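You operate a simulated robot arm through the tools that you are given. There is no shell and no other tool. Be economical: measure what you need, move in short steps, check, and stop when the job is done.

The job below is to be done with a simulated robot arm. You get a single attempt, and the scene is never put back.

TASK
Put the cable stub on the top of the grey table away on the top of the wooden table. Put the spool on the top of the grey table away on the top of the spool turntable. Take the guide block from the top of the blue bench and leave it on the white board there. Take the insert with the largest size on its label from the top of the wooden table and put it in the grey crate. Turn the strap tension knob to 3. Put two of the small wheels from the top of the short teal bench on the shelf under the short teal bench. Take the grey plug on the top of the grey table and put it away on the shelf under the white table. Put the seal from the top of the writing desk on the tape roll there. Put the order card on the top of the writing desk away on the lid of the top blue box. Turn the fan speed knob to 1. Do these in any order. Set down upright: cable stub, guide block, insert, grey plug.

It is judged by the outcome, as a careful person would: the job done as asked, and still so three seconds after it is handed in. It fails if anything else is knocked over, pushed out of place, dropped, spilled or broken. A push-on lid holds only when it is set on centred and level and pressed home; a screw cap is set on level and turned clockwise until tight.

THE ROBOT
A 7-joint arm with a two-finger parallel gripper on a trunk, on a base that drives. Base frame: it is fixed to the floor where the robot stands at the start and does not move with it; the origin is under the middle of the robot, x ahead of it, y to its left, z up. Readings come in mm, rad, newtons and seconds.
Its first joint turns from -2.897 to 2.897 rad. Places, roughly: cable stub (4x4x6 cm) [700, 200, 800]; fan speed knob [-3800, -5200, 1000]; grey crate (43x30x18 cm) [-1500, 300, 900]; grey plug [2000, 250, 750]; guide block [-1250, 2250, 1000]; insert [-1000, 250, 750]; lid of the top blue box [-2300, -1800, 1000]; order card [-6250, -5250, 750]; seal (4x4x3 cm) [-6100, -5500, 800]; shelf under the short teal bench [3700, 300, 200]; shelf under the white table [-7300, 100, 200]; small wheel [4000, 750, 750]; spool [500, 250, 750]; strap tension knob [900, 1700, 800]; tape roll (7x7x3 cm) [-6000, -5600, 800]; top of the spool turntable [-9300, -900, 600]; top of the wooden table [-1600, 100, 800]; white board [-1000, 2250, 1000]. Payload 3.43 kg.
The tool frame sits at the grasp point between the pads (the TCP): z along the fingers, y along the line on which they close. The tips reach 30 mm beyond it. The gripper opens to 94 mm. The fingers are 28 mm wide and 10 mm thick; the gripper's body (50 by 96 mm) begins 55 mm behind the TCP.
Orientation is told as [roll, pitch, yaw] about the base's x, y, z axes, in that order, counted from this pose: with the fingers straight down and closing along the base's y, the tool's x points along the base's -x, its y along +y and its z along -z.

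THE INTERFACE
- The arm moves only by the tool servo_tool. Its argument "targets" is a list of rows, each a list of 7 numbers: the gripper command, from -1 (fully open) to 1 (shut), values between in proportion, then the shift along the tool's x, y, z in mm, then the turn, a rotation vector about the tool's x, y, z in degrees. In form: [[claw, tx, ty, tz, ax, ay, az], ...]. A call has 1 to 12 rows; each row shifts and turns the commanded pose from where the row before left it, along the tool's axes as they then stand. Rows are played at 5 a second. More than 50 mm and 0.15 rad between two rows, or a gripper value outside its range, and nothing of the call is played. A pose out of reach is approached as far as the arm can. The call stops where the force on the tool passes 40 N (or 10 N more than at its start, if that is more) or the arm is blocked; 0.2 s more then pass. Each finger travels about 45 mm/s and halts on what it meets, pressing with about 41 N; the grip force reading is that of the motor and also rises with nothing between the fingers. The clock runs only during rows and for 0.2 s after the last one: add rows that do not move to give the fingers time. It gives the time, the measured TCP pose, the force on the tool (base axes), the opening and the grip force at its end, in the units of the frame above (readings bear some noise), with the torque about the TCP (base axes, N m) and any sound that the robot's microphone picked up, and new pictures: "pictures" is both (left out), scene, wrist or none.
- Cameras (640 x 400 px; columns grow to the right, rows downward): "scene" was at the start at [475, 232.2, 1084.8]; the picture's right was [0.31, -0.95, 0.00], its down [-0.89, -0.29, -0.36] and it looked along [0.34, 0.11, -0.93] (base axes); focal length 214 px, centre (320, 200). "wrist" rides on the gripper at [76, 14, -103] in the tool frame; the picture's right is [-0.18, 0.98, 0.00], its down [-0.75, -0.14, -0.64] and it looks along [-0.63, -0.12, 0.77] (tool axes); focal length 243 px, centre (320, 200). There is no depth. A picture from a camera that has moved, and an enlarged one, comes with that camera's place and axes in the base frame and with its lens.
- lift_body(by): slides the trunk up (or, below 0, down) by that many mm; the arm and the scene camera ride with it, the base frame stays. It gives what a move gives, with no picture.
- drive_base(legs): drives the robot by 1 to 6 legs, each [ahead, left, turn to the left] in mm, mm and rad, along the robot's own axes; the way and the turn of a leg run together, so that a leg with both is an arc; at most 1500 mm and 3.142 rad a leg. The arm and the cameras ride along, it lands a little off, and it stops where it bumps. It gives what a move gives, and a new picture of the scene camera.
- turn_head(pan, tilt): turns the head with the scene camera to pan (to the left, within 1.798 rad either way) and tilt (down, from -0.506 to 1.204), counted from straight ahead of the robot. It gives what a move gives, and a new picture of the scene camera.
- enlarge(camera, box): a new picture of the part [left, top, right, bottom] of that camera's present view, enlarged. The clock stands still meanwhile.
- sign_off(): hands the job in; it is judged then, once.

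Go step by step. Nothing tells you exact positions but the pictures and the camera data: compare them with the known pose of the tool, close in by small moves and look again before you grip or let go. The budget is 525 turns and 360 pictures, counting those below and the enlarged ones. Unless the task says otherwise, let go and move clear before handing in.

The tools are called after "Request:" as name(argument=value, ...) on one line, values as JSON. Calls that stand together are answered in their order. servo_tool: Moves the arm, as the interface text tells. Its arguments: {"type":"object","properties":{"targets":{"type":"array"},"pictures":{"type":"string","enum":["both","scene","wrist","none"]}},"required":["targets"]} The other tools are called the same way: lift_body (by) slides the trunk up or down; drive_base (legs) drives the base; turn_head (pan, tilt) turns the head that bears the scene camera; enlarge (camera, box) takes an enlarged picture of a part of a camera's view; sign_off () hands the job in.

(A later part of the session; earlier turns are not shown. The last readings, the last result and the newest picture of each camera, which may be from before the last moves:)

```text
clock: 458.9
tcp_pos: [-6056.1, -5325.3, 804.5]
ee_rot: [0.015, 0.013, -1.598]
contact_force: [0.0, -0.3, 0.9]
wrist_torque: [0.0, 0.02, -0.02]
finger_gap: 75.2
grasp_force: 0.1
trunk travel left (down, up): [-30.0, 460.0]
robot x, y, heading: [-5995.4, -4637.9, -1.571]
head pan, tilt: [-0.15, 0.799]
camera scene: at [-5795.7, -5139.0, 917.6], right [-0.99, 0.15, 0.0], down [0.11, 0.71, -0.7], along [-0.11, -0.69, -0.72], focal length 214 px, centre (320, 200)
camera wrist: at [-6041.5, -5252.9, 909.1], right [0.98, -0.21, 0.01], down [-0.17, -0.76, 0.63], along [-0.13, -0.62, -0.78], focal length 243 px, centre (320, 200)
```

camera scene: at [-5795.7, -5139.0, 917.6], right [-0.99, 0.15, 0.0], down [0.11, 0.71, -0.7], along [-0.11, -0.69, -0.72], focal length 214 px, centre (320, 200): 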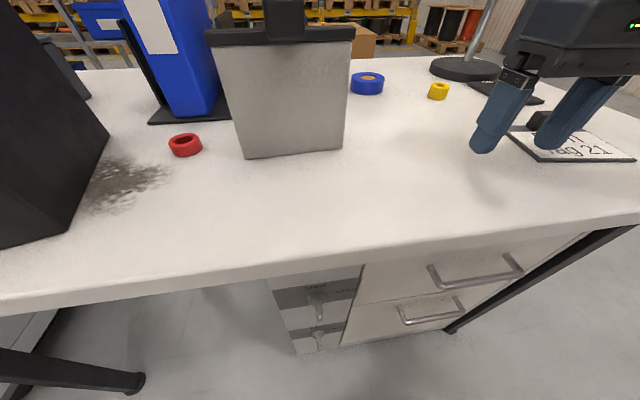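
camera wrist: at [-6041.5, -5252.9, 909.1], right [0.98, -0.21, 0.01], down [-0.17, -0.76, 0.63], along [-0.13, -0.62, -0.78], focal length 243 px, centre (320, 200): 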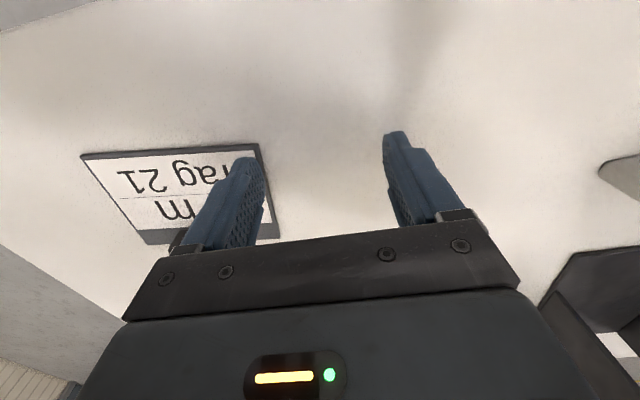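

Request:
servo_tool(targets=[[-0.6, -45, -7, -12, 0, 0, 0], [-0.6, -45, -7, -10, 0, 0, 0]], pictures="wrist")

Request:
turn_head(pan=-0.5, tilt=0.0)

```text
clock: 459.5
tcp_pos: [-6073.4, -5415.8, 823.7]
ee_rot: [0.015, 0.015, -1.599]
contact_force: [0.1, 0.4, -0.7]
wrist_torque: [0.01, 0.02, 0.03]
finger_gap: 75.1
grasp_force: 0.1
trunk travel left (down, up): [-30.0, 460.0]
robot x, y, heading: [-5996.7, -4636.8, -1.574]
head pan, tilt: [-0.15, 0.799]
camera wrist: at [-6058.7, -5343.2, 929.5], right [0.98, -0.21, 0.01], down [-0.17, -0.76, 0.63], along [-0.12, -0.62, -0.78], focal length 243 px, centre (320, 200)
```

wrist: 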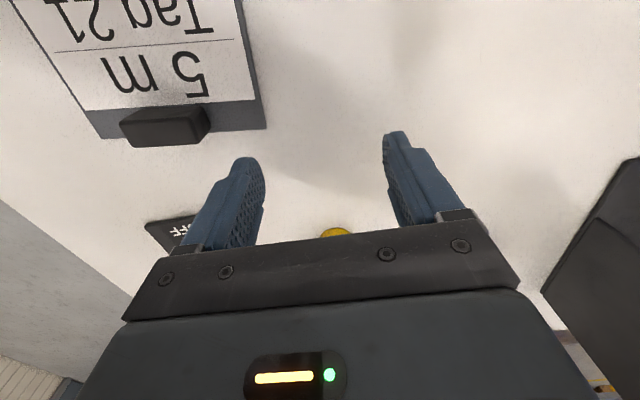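

```text
clock: 460.6
tcp_pos: [-6072.8, -5416.8, 824.4]
ee_rot: [0.014, 0.015, -1.597]
contact_force: [0.2, -0.3, -0.5]
wrist_torque: [0.01, 0.01, -0.01]
finger_gap: 75.0
grasp_force: 0.1
trunk travel left (down, up): [-30.0, 460.0]
robot x, y, heading: [-5994.5, -4636.9, -1.579]
head pan, tilt: [-0.499, 0.0]
camera scene: at [-5826.8, -5138.4, 989.6], right [-0.88, 0.48, 0.0], down [0.0, 0.0, -1.0], along [-0.48, -0.88, 0.0], focal length 214 px, centre (320, 200)
```

scene: 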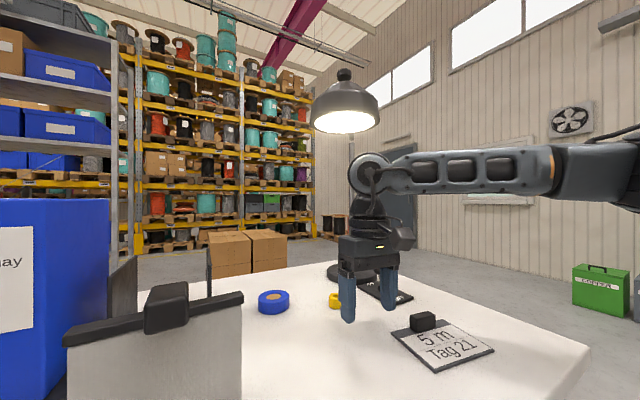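

The forearm is low enough to pass under the lamp. I'll continue forward over the seal.

Request:
servo_tool(targets=[[-0.6, -40, -3, 8, 0, 0, 0], [-0.6, -38, -3, 8, 0, 0, 0], [-0.6, -37, 0, 5, 0, 0, 0]])

```text
clock: 461.4
tcp_pos: [-6084.1, -5532.0, 802.7]
ee_rot: [0.015, 0.016, -1.597]
contact_force: [-0.4, 0.5, 0.9]
wrist_torque: [0.0, 0.01, -0.04]
finger_gap: 75.2
grasp_force: 0.0
trunk travel left (down, up): [-30.0, 460.0]
robot x, y, heading: [-5996.9, -4636.8, -1.572]
head pan, tilt: [-0.499, 0.0]
camera scene: at [-5827.1, -5138.3, 989.7], right [-0.88, 0.48, 0.0], down [0.0, 0.0, -1.0], along [-0.48, -0.88, 0.0], focal length 214 px, centre (320, 200)
camera wrist: at [-6069.0, -5458.3, 906.4], right [0.98, -0.21, 0.01], down [-0.17, -0.76, 0.63], along [-0.12, -0.62, -0.78], focal length 243 px, centre (320, 200)
```

scene: 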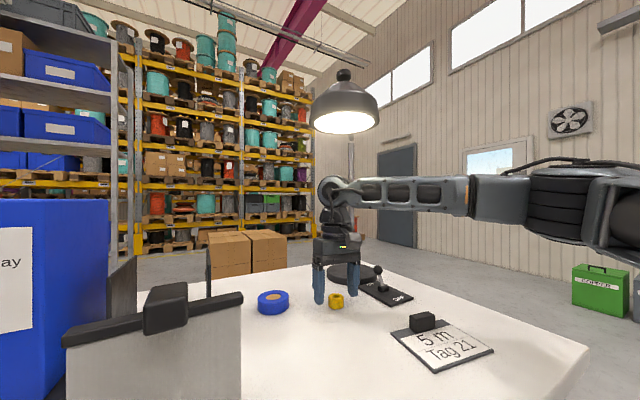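
wrist: 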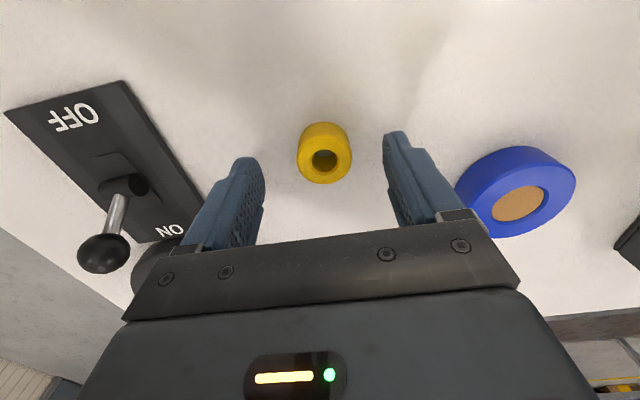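

Request:
servo_tool(targets=[[-0.6, 4, 5, 8, 0, 0, 0], [-0.6, 0, 0, 7, 0, 0, 0], [-0.6, 0, 0, 0, 0, 0, 0]])

Request:
enlarge(camera="scene", box=[240, 220, 400, 330])

```text
clock: 462.2
tcp_pos: [-6076.6, -5526.9, 790.5]
ee_rot: [0.014, 0.008, -1.598]
contact_force: [-1.5, -3.8, 34.2]
wrist_torque: [-0.54, 1.55, 0.17]
finger_gap: 75.8
grasp_force: 0.5
trunk travel left (down, up): [-30.0, 460.0]
robot x, y, heading: [-5996.8, -4635.8, -1.573]
head pan, tilt: [-0.499, 0.0]
camera scene: at [-5826.7, -5137.7, 990.6], right [-0.88, 0.48, 0.0], down [0.0, 0.0, -1.0], along [-0.48, -0.88, 0.0], focal length 214 px, centre (320, 200)
camera wrist: at [-6061.6, -5453.0, 894.9], right [0.98, -0.21, 0.01], down [-0.17, -0.76, 0.63], along [-0.12, -0.62, -0.77], focal length 243 px, centre (320, 200)
```

scene: 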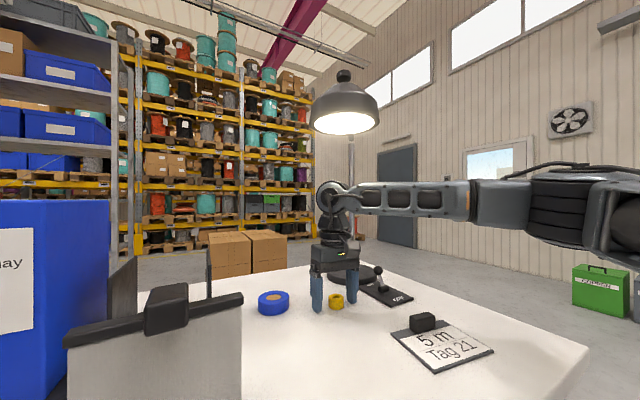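
wrist: 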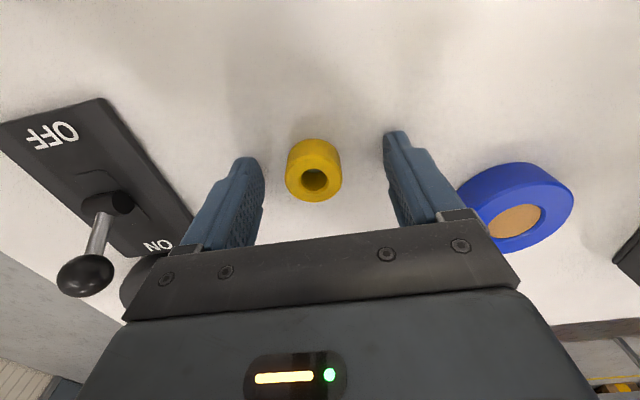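

```text
3.64 times, centred on (320, 275) of scene
camera zoom: at [-5826.7, -5137.7, 990.6], right [-0.88, 0.48, 0.0], down [0.0, 0.0, -1.0], along [-0.48, -0.88, 0.0], focal length 780 px, centre (320, -73)
```

zoom: 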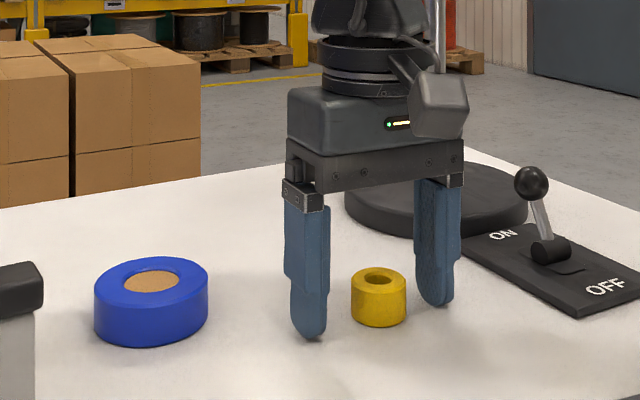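

Request:
servo_tool(targets=[[-0.6, 0, -3, -6, 0, 0, 0], [0.2, 0, 0, 0, 0, 0, 0], [0.3, 0, 0, 0, 0, 0, 0], [0.4, 0, 0, 0, 0, 0, 0], [0.4, 0, 0, 0, 0, 0, 0], [0.4, 0, 0, 0, 0, 0, 0]], pictures="wrist")

```text
clock: 463.6
tcp_pos: [-6079.3, -5526.1, 792.3]
ee_rot: [0.015, 0.017, -1.595]
contact_force: [0.4, 0.7, -0.2]
wrist_torque: [-0.04, -0.02, 0.02]
finger_gap: 30.9
grasp_force: 40.9
trunk travel left (down, up): [-30.0, 460.0]
robot x, y, heading: [-5997.9, -4634.4, -1.572]
head pan, tilt: [-0.499, 0.0]
camera wrist: at [-6064.3, -5452.7, 897.2], right [0.98, -0.21, 0.01], down [-0.17, -0.76, 0.63], along [-0.12, -0.62, -0.78], focal length 243 px, centre (320, 200)
```

wrist: 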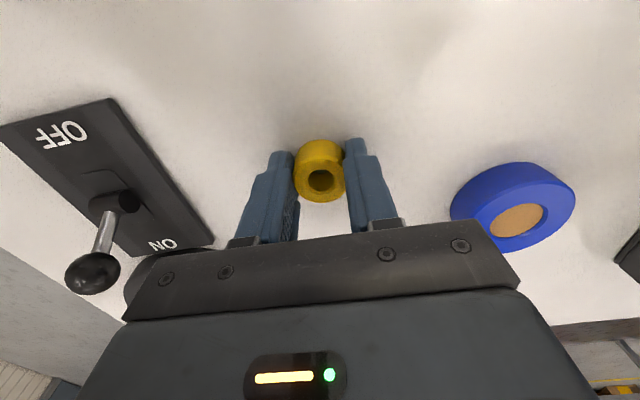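

Request:
servo_tool(targets=[[0.4, 0, 0, -20, -1, -0.9, 0], [0.4, 0, 0, -20, 0, 0, 0], [0.4, -15, 40, 0, 0, 0, 0], [0.4, -17, 40, 0, 0, 0, 0], [0.4, -17, 37, 0, 0, 0, 0]])

```text
clock: 464.9
tcp_pos: [-5965.4, -5578.9, 839.2]
ee_rot: [0.032, -0.001, -1.6]
contact_force: [-1.2, 0.5, -0.4]
wrist_torque: [-0.02, -0.05, 0.0]
finger_gap: 31.2
grasp_force: 41.3
trunk travel left (down, up): [-30.0, 460.0]
robot x, y, heading: [-5998.6, -4639.9, -1.578]
head pan, tilt: [-0.499, 0.0]
camera scene: at [-5827.6, -5138.4, 989.7], right [-0.88, 0.48, 0.0], down [0.0, 0.0, -1.0], along [-0.48, -0.88, 0.0], focal length 214 px, centre (320, 200)
camera wrist: at [-5952.5, -5503.4, 942.2], right [0.98, -0.21, 0.03], down [-0.18, -0.75, 0.64], along [-0.11, -0.63, -0.77], focal length 243 px, centre (320, 200)
```

scene: 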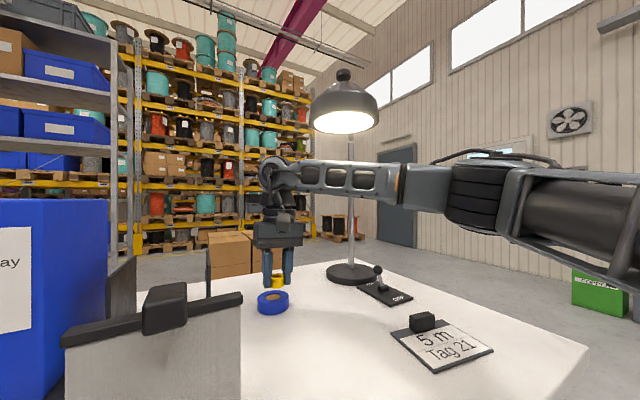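
wrist: 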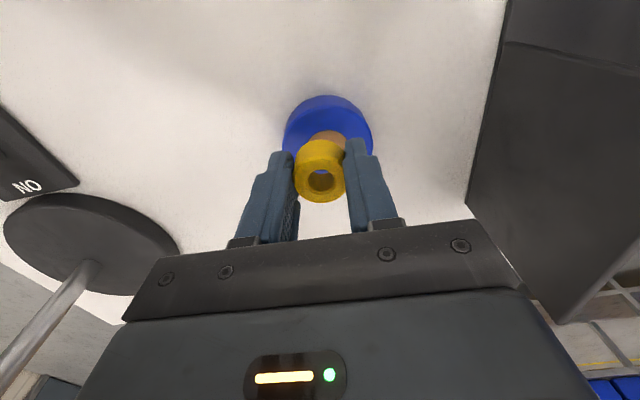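

Request:
servo_tool(targets=[[0.4, 2, 8, 0, 0, 1.8, 0], [0.4, 0, 0, 5, 0, 0, 0], [0.4, 0, 0, 0, 0, 0, 0]])

Request:
enlarge(camera="scene", box=[220, 220, 340, 330])

```text
clock: 465.6
tcp_pos: [-5956.0, -5576.7, 832.7]
ee_rot: [0.033, 0.031, -1.597]
contact_force: [0.1, 0.2, -1.1]
wrist_torque: [-0.03, 0.02, 0.0]
finger_gap: 31.1
grasp_force: 41.0
trunk travel left (down, up): [-30.0, 460.0]
robot x, y, heading: [-6001.3, -4637.1, -1.572]
head pan, tilt: [-0.499, 0.0]
camera scene: at [-5826.7, -5138.4, 989.6], right [-0.88, 0.48, 0.0], down [0.0, 0.0, -1.0], along [-0.48, -0.88, 0.0], focal length 214 px, centre (320, 200)
camera wrist: at [-5943.3, -5504.2, 938.8], right [0.98, -0.21, 0.03], down [-0.18, -0.77, 0.61], along [-0.11, -0.6, -0.79], focal length 243 px, centre (320, 200)
```

scene: 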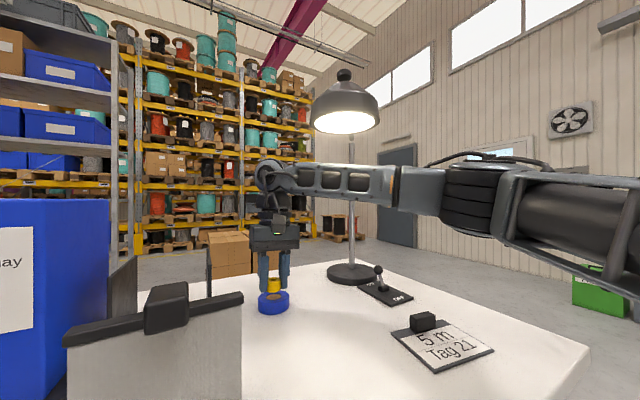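
wrist: 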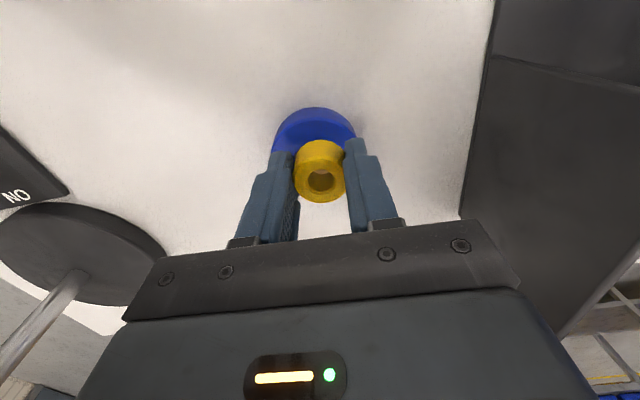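

```text
3.64 times, centred on (280, 275) of scene
camera zoom: at [-5826.7, -5138.4, 989.6], right [-0.88, 0.48, 0.0], down [0.0, 0.0, -1.0], along [-0.48, -0.88, 0.0], focal length 780 px, centre (466, -73)
```

zoom: 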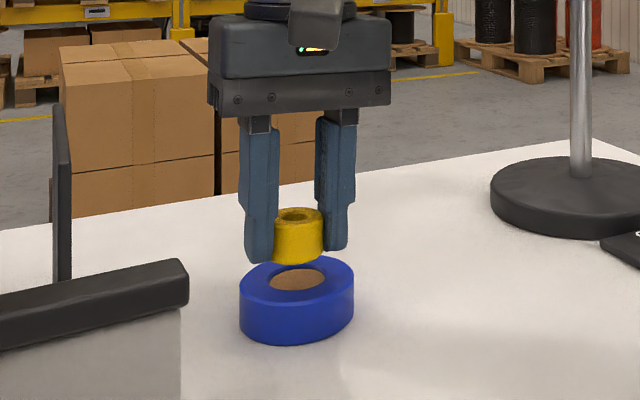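

Request:
servo_tool(targets=[[0.4, 0, 0, 0, 1.9, -1.8, 0], [0.4, 0, 0, 0, 0, 0, 0]])

Request:
enlarge(camera="scene", box=[220, 220, 340, 330])

```text
clock: 466.2
tcp_pos: [-5956.4, -5575.2, 832.5]
ee_rot: [-0.002, -0.002, -1.595]
contact_force: [0.3, 0.6, -0.8]
wrist_torque: [0.01, 0.01, -0.02]
finger_gap: 31.2
grasp_force: 41.2
trunk travel left (down, up): [-30.0, 460.0]
robot x, y, heading: [-5997.0, -4634.8, -1.569]
head pan, tilt: [-0.499, 0.0]
camera scene: at [-5826.8, -5138.4, 989.6], right [-0.88, 0.48, 0.0], down [0.0, 0.0, -1.0], along [-0.48, -0.88, 0.0], focal length 214 px, centre (320, 200)
camera wrist: at [-5939.8, -5501.0, 935.8], right [0.98, -0.21, 0.0], down [-0.16, -0.75, 0.64], along [-0.14, -0.63, -0.77], focal length 243 px, centre (320, 200)
```

scene: 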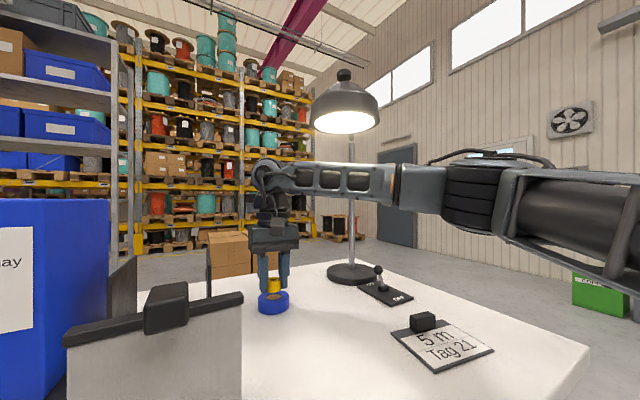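
wrist: 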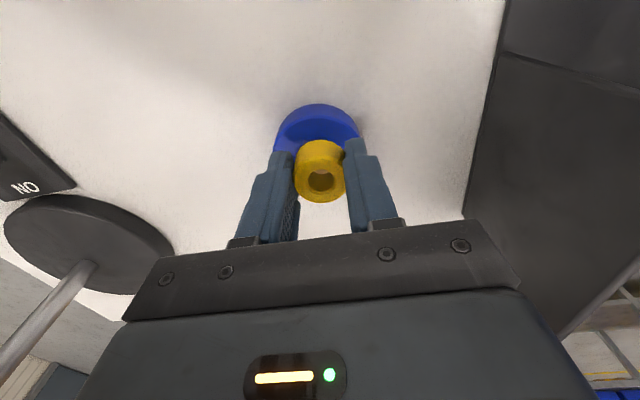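

```text
3.64 times, centred on (280, 275) of scene
camera zoom: at [-5826.8, -5138.4, 989.6], right [-0.88, 0.48, 0.0], down [0.0, 0.0, -1.0], along [-0.48, -0.88, 0.0], focal length 780 px, centre (466, -73)
```

zoom: 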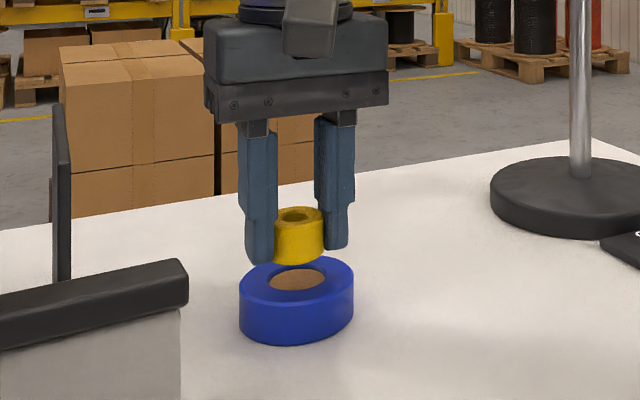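

Request:
servo_tool(targets=[[0.4, 1, 0, 3, 0, 0, 0], [0.4, 0, 0, 2, 0, 0, 0], [0.4, 0, 0, 2, 0, 0, 0], [0.4, 0, 0, 0, 0, 0, 0]], pictures="none")

Request:
servo_tool(targets=[[0.4, 0, 0, 1.5, 0, 0, 0], [0.4, 0, 0, 0, 0, 0, 0], [0.4, 0, 0, 1.5, 0, 0, 0], [0.4, 0, 0, 0, 0, 0, 0]], pictures="none")

```text
clock: 467.2
tcp_pos: [-5955.0, -5574.3, 824.4]
ee_rot: [-0.002, 0.001, -1.598]
contact_force: [0.8, -0.2, 0.0]
wrist_torque: [0.0, -0.02, 0.02]
finger_gap: 31.4
grasp_force: 40.2
trunk travel left (down, up): [-30.0, 460.0]
robot x, y, heading: [-5995.5, -4635.9, -1.574]
head pan, tilt: [-0.499, 0.0]
```

```text
clock: 468.2
tcp_pos: [-5956.0, -5575.8, 821.0]
ee_rot: [-0.001, 0.001, -1.596]
contact_force: [-0.1, 0.2, 0.6]
wrist_torque: [0.02, -0.01, 0.01]
finger_gap: 31.2
grasp_force: 40.8
trunk travel left (down, up): [-30.0, 460.0]
robot x, y, heading: [-5999.3, -4635.7, -1.574]
head pan, tilt: [-0.499, 0.0]
```

Request:
servo_tool(targets=[[0.4, 0, 0, 1.5, 0, 0, 0], [0.4, 0, 0, 0, 0, 0, 0], [0.4, 0, 0, 1, 0, 0, 0], [0.4, 0, 0, 0, 0, 0, 0]], pictures="none")

Request:
enlarge(camera="scene", box=[220, 220, 340, 330])

```text
clock: 469.2
tcp_pos: [-5956.6, -5576.2, 818.9]
ee_rot: [-0.003, 0.001, -1.597]
contact_force: [0.3, 0.0, -0.6]
wrist_torque: [0.01, 0.0, 0.01]
finger_gap: 31.0
grasp_force: 40.7
trunk travel left (down, up): [-30.0, 460.0]
robot x, y, heading: [-5994.5, -4637.2, -1.568]
head pan, tilt: [-0.499, 0.0]
```

```text
3.64 times, centred on (280, 275) of scene
camera zoom: at [-5826.8, -5138.4, 989.6], right [-0.88, 0.48, 0.0], down [0.0, 0.0, -1.0], along [-0.48, -0.88, 0.0], focal length 780 px, centre (466, -73)
```

zoom: 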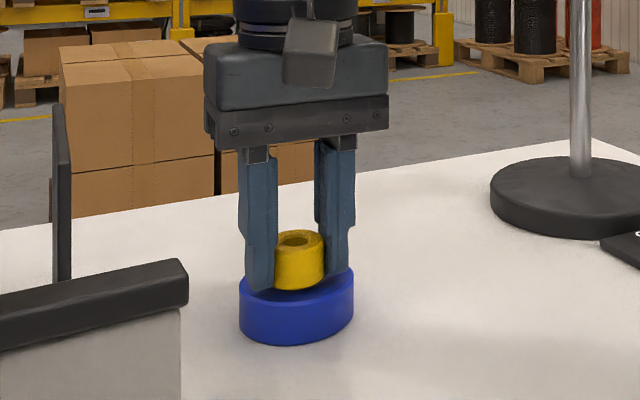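

Request:
servo_tool(targets=[[0.4, 0, 0, 1, 0, 0, 0], [0.4, 0, 0, 0, 0, 0, 0], [0.4, 0, 0, 1, 0, 0, 0], [0.4, 0, 0, 0, 0, 0, 0], [0.4, 0, 0, 1, 0, 0, 0], [0.4, 0, 0, 0, 0, 0, 0]], pictures="none")

```text
clock: 470.6
tcp_pos: [-5956.0, -5575.5, 814.4]
ee_rot: [-0.001, -0.002, -1.595]
contact_force: [-0.6, 0.2, -0.4]
wrist_torque: [-0.02, 0.02, -0.02]
finger_gap: 30.9
grasp_force: 41.6
trunk travel left (down, up): [-30.0, 460.0]
robot x, y, heading: [-5993.9, -4637.2, -1.572]
head pan, tilt: [-0.499, 0.0]
```

Request:
servo_tool(targets=[[0.4, 0, 0, 1, 0, 0, 0], [0.4, 0, 0, 0, 0, 0, 0], [0.4, 0, 0, 1, 0, 0, 0], [0.4, 0, 0, 0, 0, 0, 0], [0.4, 0, 0, 1, 0, 0, 0], [0.4, 0, 0, 0, 0, 0, 0]], pictures="none")

```text
clock: 472.1
tcp_pos: [-5956.5, -5574.7, 814.7]
ee_rot: [-0.001, 0.0, -1.597]
contact_force: [-2.7, 2.0, 13.6]
wrist_torque: [0.16, 0.02, 0.01]
finger_gap: 31.0
grasp_force: 40.8
trunk travel left (down, up): [-30.0, 460.0]
robot x, y, heading: [-6000.0, -4636.2, -1.574]
head pan, tilt: [-0.499, 0.0]
```

Request:
servo_tool(targets=[[0.4, 0, 0, -1.5, 0, 0, 0], [0.0, 0, 0, 0, 0, 0, 0], [-0.1, 0, 0, 0, 0, 0, 0], [-0.1, 0, 0, -15, 0, 0, 0], [-0.1, 0, 0, -15, 0, 0, 0], [-0.1, 0, 0, -10, 0, 0, 0]])

Request:
enlarge(camera="scene", box=[220, 220, 340, 330])

```text
clock: 473.4
tcp_pos: [-5954.5, -5575.4, 855.1]
ee_rot: [0.0, 0.002, -1.597]
contact_force: [-1.1, 0.3, 0.0]
wrist_torque: [-0.03, 0.03, -0.01]
finger_gap: 51.7
grasp_force: 0.2
trunk travel left (down, up): [-30.0, 460.0]
robot x, y, heading: [-5999.2, -4632.9, -1.573]
head pan, tilt: [-0.499, 0.0]
camera scene: at [-5826.8, -5138.4, 989.6], right [-0.88, 0.48, 0.0], down [0.0, 0.0, -1.0], along [-0.48, -0.88, 0.0], focal length 214 px, centre (320, 200)
camera wrist: at [-5938.4, -5500.7, 958.7], right [0.98, -0.21, 0.0], down [-0.16, -0.75, 0.64], along [-0.14, -0.63, -0.77], focal length 243 px, centre (320, 200)
```

scene: 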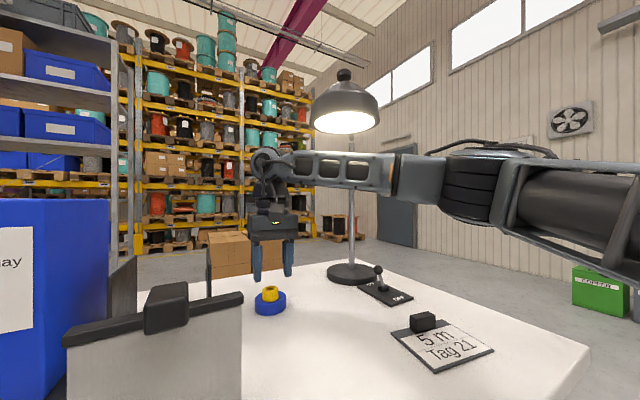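
wrist: 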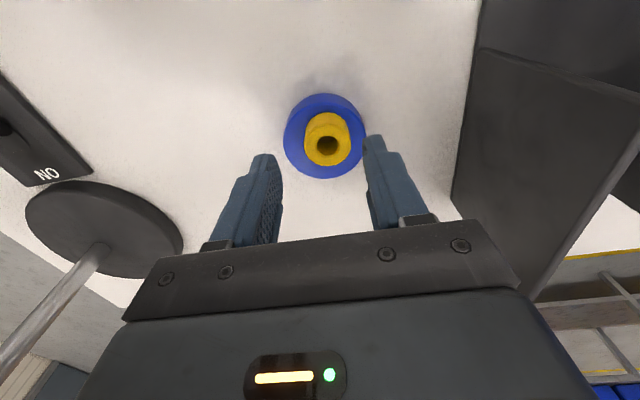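

```text
3.64 times, centred on (280, 275) of scene
camera zoom: at [-5826.8, -5138.4, 989.6], right [-0.88, 0.48, 0.0], down [0.0, 0.0, -1.0], along [-0.48, -0.88, 0.0], focal length 780 px, centre (466, -73)
```

zoom: 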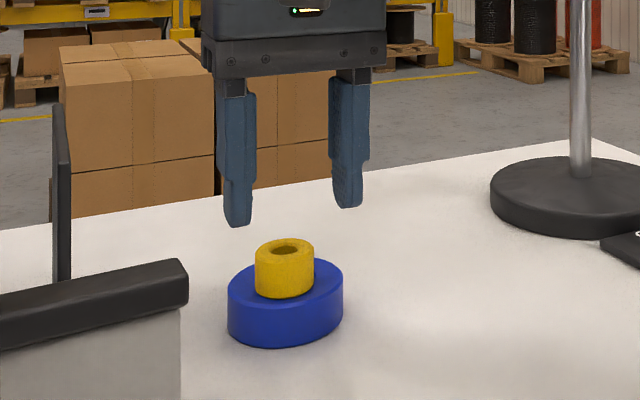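

The seal sits centred on the tape roll. Now the order card: I'll back out and look at its grip tab.

Request:
servo_tool(targets=[[-0.6, 40, -20, 0, 0, 0, 0], [-0.6, 40, -25, 0, 0, 0, 0], [-0.6, 40, -30, 0, 0, 0, 0], [-0.6, 35, -35, 0, 0, 0, 0], [-0.6, 0, -45, 0, 0, 0, 0], [-0.6, 0, -45, 0, 0, 0, 0]])

Request:
enlarge(camera="scene", box=[370, 270, 510, 390])

```text
clock: 474.9
tcp_pos: [-6149.4, -5414.2, 856.4]
ee_rot: [-0.001, -0.003, -1.596]
contact_force: [0.2, 0.2, 0.8]
wrist_torque: [0.04, 0.0, -0.02]
finger_gap: 75.1
grasp_force: 0.1
trunk travel left (down, up): [-30.0, 460.0]
robot x, y, heading: [-5998.0, -4637.1, -1.571]
head pan, tilt: [-0.499, 0.0]
camera scene: at [-5826.4, -5138.3, 989.6], right [-0.88, 0.48, 0.0], down [0.0, 0.0, -1.0], along [-0.48, -0.88, 0.0], focal length 214 px, centre (320, 200)
camera wrist: at [-6133.4, -5339.8, 959.6], right [0.98, -0.21, 0.0], down [-0.16, -0.75, 0.64], along [-0.13, -0.63, -0.77], focal length 243 px, centre (320, 200)
```

scene: 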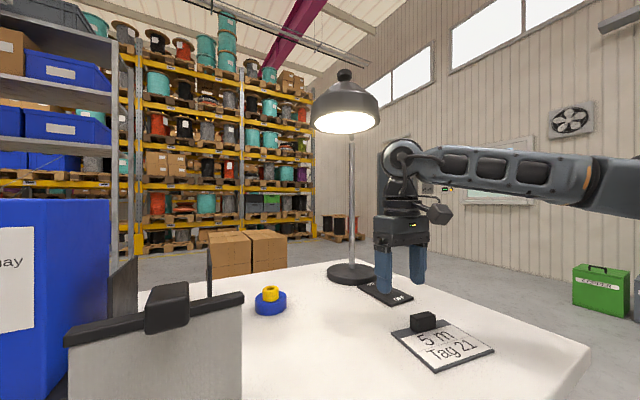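
wrist: 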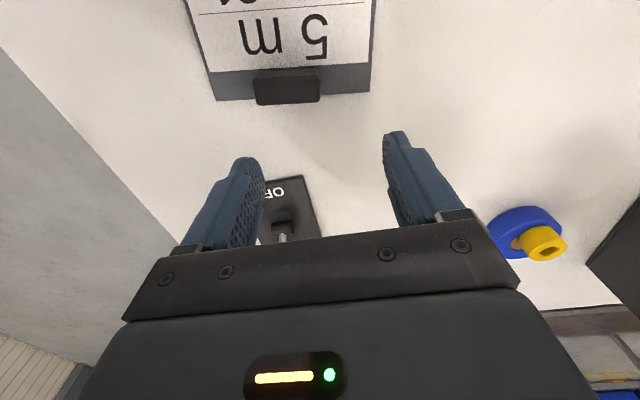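

```text
3.33 times, centred on (440, 330) of scene
camera zoom: at [-5826.4, -5138.3, 989.6], right [-0.88, 0.48, 0.0], down [0.0, 0.0, -1.0], along [-0.48, -0.88, 0.0], focal length 715 px, centre (-80, -233)
```

zoom: 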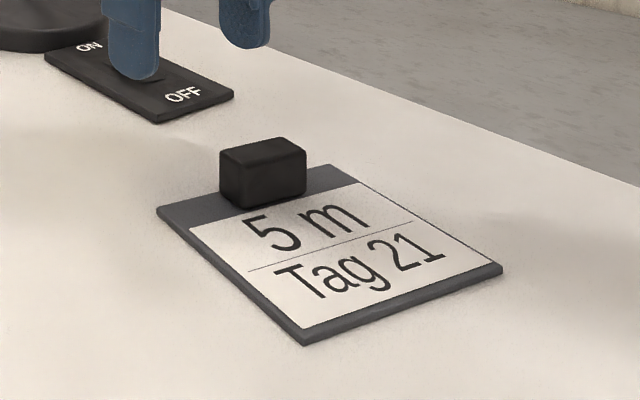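

Request:
servo_tool(targets=[[-0.5, 31, -16, 10, 0, 0, 0], [-0.5, 0, 0, 15, 0, 0, 7.7], [-0.5, 0, 0, 10, 0, 0, 0]])

```text
clock: 475.6
tcp_pos: [-6167.0, -5384.3, 820.1]
ee_rot: [-0.002, 0.0, -1.732]
contact_force: [0.5, 0.3, 0.5]
wrist_torque: [0.01, 0.0, 0.02]
finger_gap: 70.4
grasp_force: 0.1
trunk travel left (down, up): [-30.0, 460.0]
robot x, y, heading: [-5997.7, -4636.8, -1.572]
head pan, tilt: [-0.499, 0.0]
camera scene: at [-5826.9, -5138.4, 989.7], right [-0.88, 0.48, 0.0], down [0.0, 0.0, -1.0], along [-0.48, -0.88, 0.0], focal length 214 px, centre (320, 200)
camera wrist: at [-6139.8, -5312.1, 923.6], right [0.94, -0.34, 0.0], down [-0.26, -0.72, 0.64], along [-0.22, -0.6, -0.77], focal length 243 px, centre (320, 200)
```

scene: 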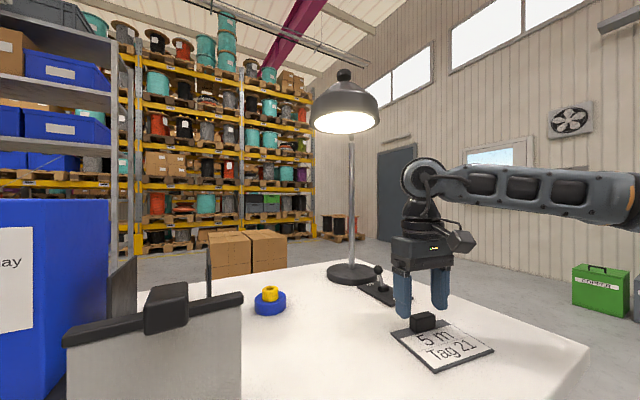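
wrist: 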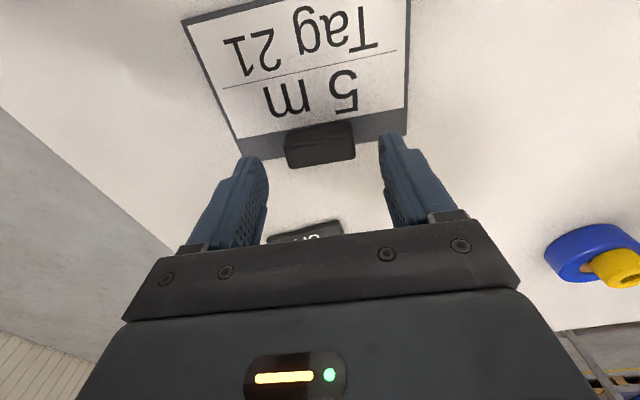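

Request:
servo_tool(targets=[[-0.4, 3, 2, 10, 0, 0, 3], [-0.4, 0, 0, 8, 0, 0, 0], [-0.4, 0, 0, 0, 0, 0, 0]], pictures="wrist")

Request:
enlarge(camera="scene", box=[370, 220, 510, 390])

```text
clock: 476.4
tcp_pos: [-6164.9, -5381.3, 800.9]
ee_rot: [-0.001, -0.001, -1.784]
contact_force: [0.2, -0.3, 1.1]
wrist_torque: [-0.02, 0.0, 0.04]
finger_gap: 65.8
grasp_force: 0.1
trunk travel left (down, up): [-30.0, 460.0]
robot x, y, heading: [-6000.5, -4639.5, -1.566]
head pan, tilt: [-0.499, 0.0]
camera wrist: at [-6133.6, -5310.3, 905.3], right [0.92, -0.39, 0.0], down [-0.3, -0.71, 0.64], along [-0.25, -0.59, -0.77], focal length 243 px, centre (320, 200)
```

wrist: 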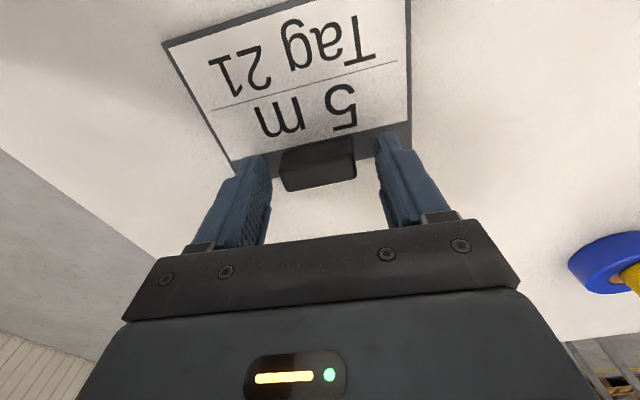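

```text
2.35 times, centred on (440, 305) of scene
camera zoom: at [-5826.8, -5138.4, 989.7], right [-0.88, 0.48, 0.0], down [0.0, 0.0, -1.0], along [-0.48, -0.88, 0.0], focal length 505 px, centre (38, -47)
```

zoom: 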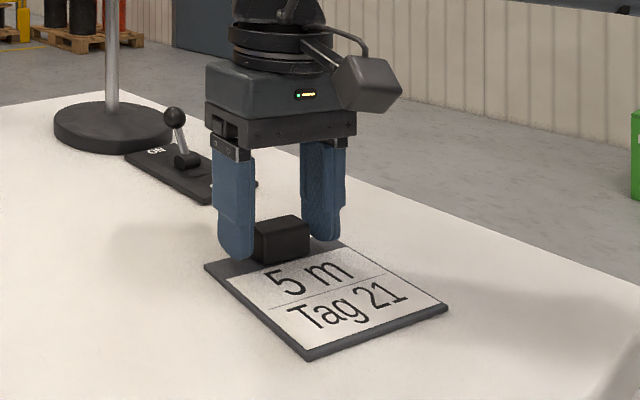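

Request:
servo_tool(targets=[[-0.4, 0, -1, 1, 0, 0, 0], [0.2, 0, 0, 0, 0, 0, 0], [0.3, 0, 0, 0, 0, 0, 0], [0.3, 0, 0, 0, 0, 0, 0], [0.3, 0, 0, 0, 0, 0, 0]], pictures="none")

Request:
servo_tool(targets=[[0.4, 0, 0, -10, 0, 0, 0], [0.4, 0, 0, -20, 0, 0, 0]])

```text
clock: 477.6
tcp_pos: [-6165.7, -5380.8, 800.5]
ee_rot: [-0.003, -0.002, -1.785]
contact_force: [0.5, 0.0, 0.2]
wrist_torque: [-0.01, 0.01, -0.01]
finger_gap: 44.4
grasp_force: 41.3
trunk travel left (down, up): [-30.0, 460.0]
robot x, y, heading: [-5997.9, -4637.3, -1.573]
head pan, tilt: [-0.499, 0.0]
```

```text
clock: 478.2
tcp_pos: [-6165.3, -5381.1, 831.9]
ee_rot: [-0.002, 0.001, -1.784]
contact_force: [-0.3, 1.1, -0.4]
wrist_torque: [-0.03, -0.01, 0.04]
finger_gap: 44.6
grasp_force: 41.3
trunk travel left (down, up): [-30.0, 460.0]
robot x, y, heading: [-5997.3, -4636.1, -1.572]
head pan, tilt: [-0.499, 0.0]
camera scene: at [-5826.9, -5138.4, 989.6], right [-0.88, 0.48, 0.0], down [0.0, 0.0, -1.0], along [-0.48, -0.88, 0.0], focal length 214 px, centre (320, 200)
camera wrist: at [-6135.0, -5309.9, 935.0], right [0.92, -0.39, 0.0], down [-0.3, -0.71, 0.64], along [-0.25, -0.59, -0.77], focal length 243 px, centre (320, 200)
```

scene: 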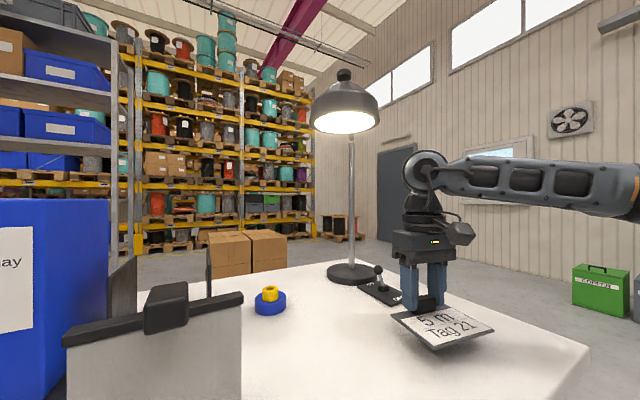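
wrist: 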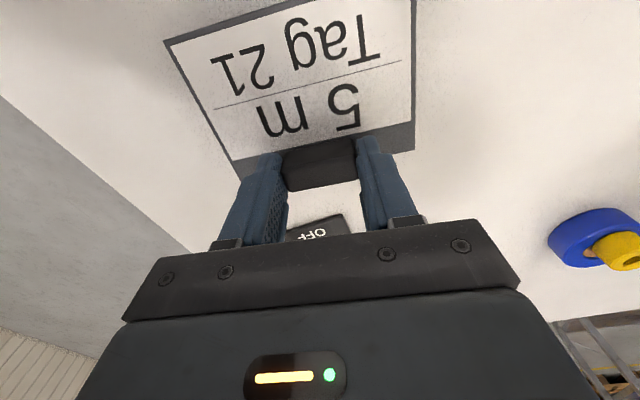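

The card is held. I'll carry it back around the trolley toward the blue boxes.

Request:
servo_tool(targets=[[0.4, 20, 0, -15, 0, 0, 0]], pictures="none")

Request:
drive_base(legs=[[0, -750, 0], [0, -730, 0], [-850, 0, 0], [-850, 0, 0]])

```text
clock: 478.6
tcp_pos: [-6160.8, -5360.6, 847.4]
ee_rot: [0.0, 0.0, -1.784]
contact_force: [-0.1, 0.5, -0.4]
wrist_torque: [0.0, -0.01, 0.0]
finger_gap: 44.6
grasp_force: 41.3
trunk travel left (down, up): [-30.0, 460.0]
robot x, y, heading: [-5997.3, -4639.6, -1.57]
head pan, tilt: [-0.499, 0.0]
```

```text
clock: 494.4
tcp_pos: [-7645.0, -3678.9, 847.1]
ee_rot: [-0.002, -0.003, -1.787]
contact_force: [0.4, 0.1, -1.6]
wrist_torque: [0.01, 0.0, -0.03]
finger_gap: 43.7
grasp_force: 41.5
trunk travel left (down, up): [-30.0, 460.0]
robot x, y, heading: [-7479.7, -2952.5, -1.569]
head pan, tilt: [-0.499, 0.0]
camera scene: at [-7309.5, -3457.9, 989.7], right [-0.88, 0.48, 0.0], down [0.0, 0.0, -1.0], along [-0.48, -0.88, 0.0], focal length 214 px, centre (320, 200)
```

scene: 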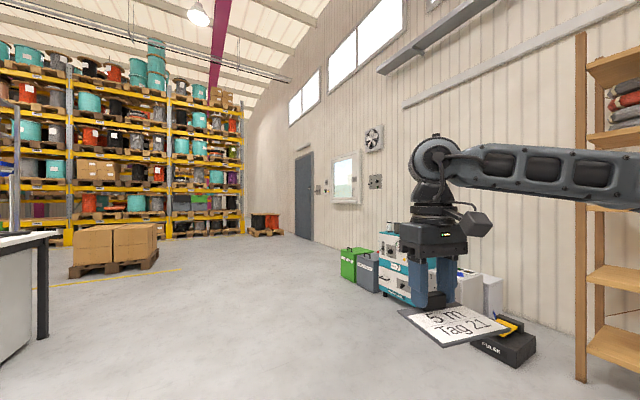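

Request:
drive_base(legs=[[-115, 0, 0], [0, 720, 0], [0, 720, 0], [-900, 0, 0], [-950, 0, 0]])

Request:
turn_head(pan=1.2, tilt=0.2)

```text
clock: 511.7
tcp_pos: [-6189.7, -1717.9, 847.0]
ee_rot: [-0.002, -0.001, -1.761]
contact_force: [0.9, -0.1, -0.7]
wrist_torque: [-0.01, -0.01, 0.0]
finger_gap: 44.1
grasp_force: 41.4
trunk travel left (down, up): [-30.0, 460.0]
robot x, y, heading: [-6046.8, -990.0, -1.55]
head pan, tilt: [-0.499, 0.0]
camera scene: at [-5861.5, -1488.3, 989.7], right [-0.89, 0.46, 0.0], down [0.0, 0.0, -1.0], along [-0.46, -0.89, 0.0], focal length 214 px, centre (320, 200)
```

scene: 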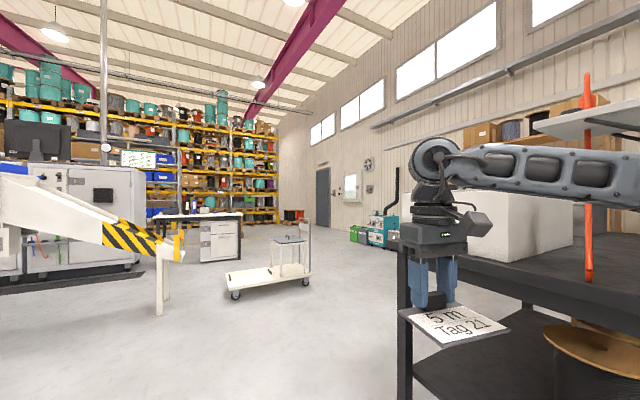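

```text
clock: 513.4
tcp_pos: [-6190.6, -1718.1, 846.9]
ee_rot: [-0.002, -0.002, -1.761]
contact_force: [0.3, -0.3, -0.6]
wrist_torque: [-0.04, -0.01, -0.02]
finger_gap: 43.9
grasp_force: 41.1
trunk travel left (down, up): [-30.0, 460.0]
robot x, y, heading: [-6044.2, -990.6, -1.546]
head pan, tilt: [1.201, 0.201]
camera scene: at [-5732.7, -1440.1, 971.2], right [-0.34, -0.94, 0.0], down [-0.19, 0.07, -0.98], along [0.92, -0.33, -0.2], focal length 214 px, centre (320, 200)
```

scene: 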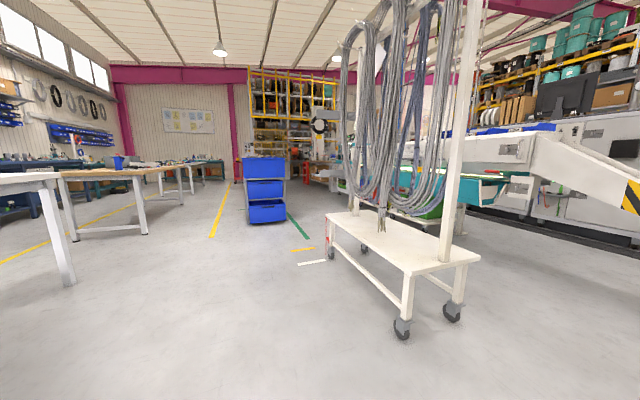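

Request:
drive_base(legs=[[0, 0, -0.025], [0, 1200, 0], [0, 1200, 0], [0, 1150, 0]])

Request:
turn_head(pan=0.1, tilt=0.4)

```text
clock: 529.2
tcp_pos: [-2991.7, -1701.6, 850.8]
ee_rot: [-0.017, -0.008, -1.786]
contact_force: [-0.6, 0.7, 0.0]
wrist_torque: [0.0, -0.05, 0.0]
finger_gap: 44.0
grasp_force: 40.9
trunk travel left (down, up): [-30.0, 460.0]
robot x, y, heading: [-2840.9, -979.6, -1.571]
head pan, tilt: [1.201, 0.201]
stopped in leg 4: the robot was blocked; the commanded pose is now the measured one
camera scene: at [-2553.4, -1441.6, 971.5], right [-0.45, -0.89, 0.0], down [-0.23, 0.12, -0.97], along [0.86, -0.43, -0.26], focal length 214 px, centre (320, 200)
```

scene: 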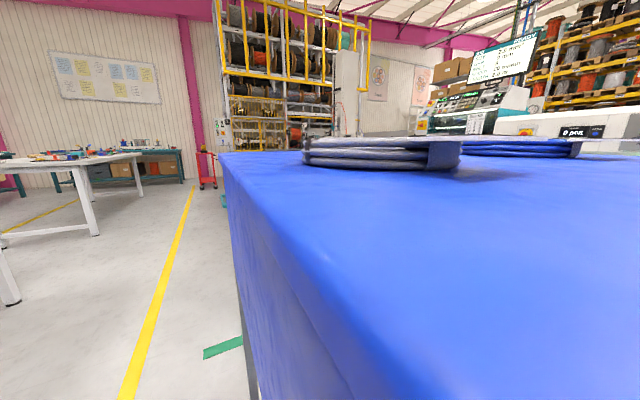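

```text
clock: 530.6
tcp_pos: [-2899.1, -1697.9, 854.1]
ee_rot: [-0.013, -0.012, -1.73]
contact_force: [-0.3, 0.6, -0.5]
wrist_torque: [-0.03, -0.05, 0.0]
finger_gap: 44.0
grasp_force: 40.9
trunk travel left (down, up): [-30.0, 460.0]
robot x, y, heading: [-2790.3, -971.0, -1.515]
head pan, tilt: [0.099, 0.4]
camera scene: at [-2551.8, -1467.3, 970.5], right [-1.0, -0.01, 0.0], down [0.0, 0.26, -0.97], along [0.01, -0.97, -0.26], focal length 214 px, centre (320, 200)
```

scene: 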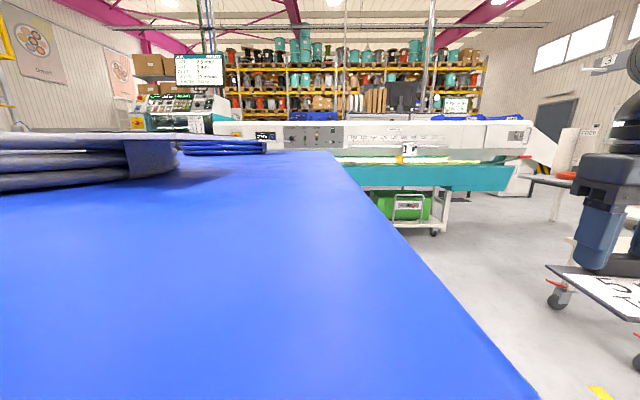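

The head touched the blue box, so I'll back away at once and raise the trunk.

Request:
drive_base(legs=[[0, -250, -0.05]])

Request:
lift_body(by=300)

Request:
turn_head(pan=0.4, tilt=0.6)

```text
clock: 531.6
tcp_pos: [-2907.4, -1702.2, 849.2]
ee_rot: [-0.018, -0.009, -1.703]
contact_force: [-0.8, 0.9, -0.2]
wrist_torque: [-0.02, -0.03, 0.02]
finger_gap: 43.8
grasp_force: 40.7
trunk travel left (down, up): [-30.0, 460.0]
robot x, y, heading: [-2818.8, -970.8, -1.487]
head pan, tilt: [0.099, 0.4]
stopped in leg 1: the robot was blocked; the commanded pose is now the measured one
camera scene: at [-2552.5, -1462.3, 964.3], right [-0.98, -0.18, 0.0], down [-0.05, 0.28, -0.96], along [0.17, -0.94, -0.28], focal length 214 px, centre (320, 200)
```

scene: 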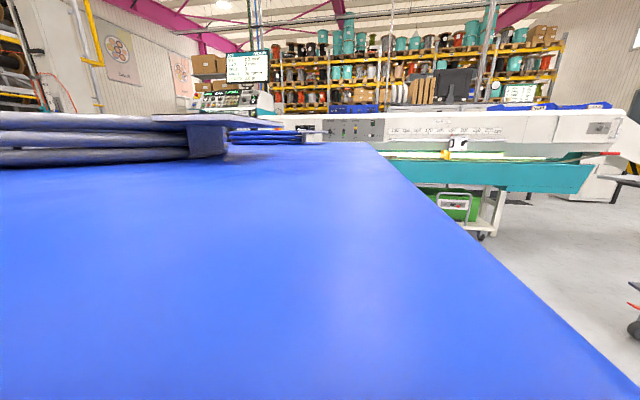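

```text
clock: 534.6
tcp_pos: [-2907.8, -1706.8, 1147.0]
ee_rot: [-0.017, -0.005, -1.702]
contact_force: [0.9, -1.2, 0.3]
wrist_torque: [-0.02, 0.0, -0.02]
finger_gap: 43.8
grasp_force: 41.7
trunk travel left (down, up): [-330.0, 160.0]
robot x, y, heading: [-2821.0, -973.2, -1.487]
head pan, tilt: [0.099, 0.4]
```

```text
clock: 535.4
tcp_pos: [-2908.5, -1704.9, 1147.3]
ee_rot: [-0.017, -0.006, -1.703]
contact_force: [0.4, -0.2, -0.4]
wrist_torque: [-0.03, 0.01, 0.01]
finger_gap: 44.1
grasp_force: 41.0
trunk travel left (down, up): [-330.0, 160.0]
robot x, y, heading: [-2820.5, -973.9, -1.488]
head pan, tilt: [0.4, 0.6]
camera scene: at [-2528.3, -1453.0, 1234.5], right [-0.89, -0.46, 0.0], down [-0.26, 0.5, -0.83], along [0.38, -0.73, -0.56], focal length 214 px, centre (320, 200)
```

scene: 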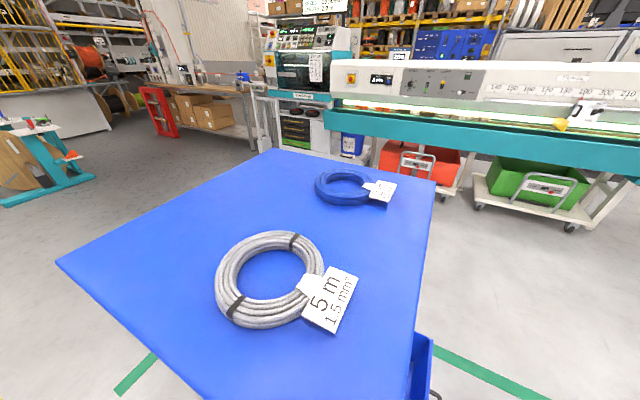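

I'm free now and the box is undisturbed, with open space on the lid's +x side. I'll move over and set the card near (-2140, -1760).

Request:
drive_base(legs=[[0, 0, -0.083], [0, 680, 0]])

Request:
turn_head(pan=-0.2, tilt=0.9)

```text
clock: 539.6
tcp_pos: [-2291.4, -1692.5, 1146.8]
ee_rot: [-0.018, -0.005, -1.779]
contact_force: [0.3, 0.4, -1.2]
wrist_torque: [0.0, 0.03, -0.01]
finger_gap: 43.7
grasp_force: 41.4
trunk travel left (down, up): [-330.0, 160.0]
robot x, y, heading: [-2143.8, -966.8, -1.561]
head pan, tilt: [0.4, 0.6]
camera scene: at [-1893.2, -1469.0, 1234.4], right [-0.92, -0.4, 0.0], down [-0.22, 0.52, -0.83], along [0.33, -0.76, -0.56], focal length 214 px, centre (320, 200)
```

scene: 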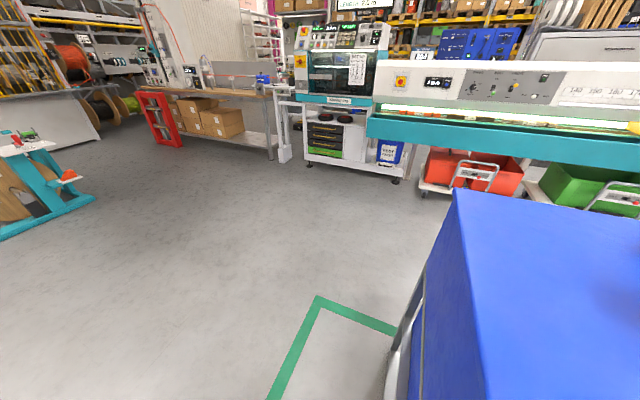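

```text
clock: 540.6
tcp_pos: [-2291.0, -1693.1, 1147.4]
ee_rot: [-0.017, -0.006, -1.777]
contact_force: [-0.1, 0.1, -1.0]
wrist_torque: [0.0, 0.0, 0.0]
finger_gap: 43.9
grasp_force: 41.4
trunk travel left (down, up): [-330.0, 160.0]
robot x, y, heading: [-2149.8, -966.6, -1.567]
head pan, tilt: [-0.201, 0.901]
camera scene: at [-1942.7, -1462.1, 1209.7], right [-0.98, 0.19, 0.0], down [0.15, 0.77, -0.62], along [-0.12, -0.61, -0.78], focal length 214 px, centre (320, 200)
```

scene: 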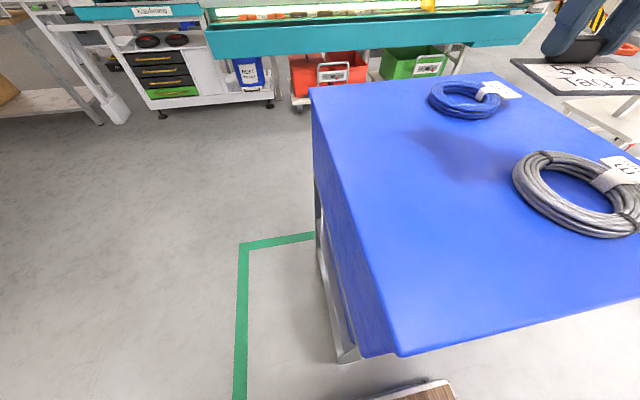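

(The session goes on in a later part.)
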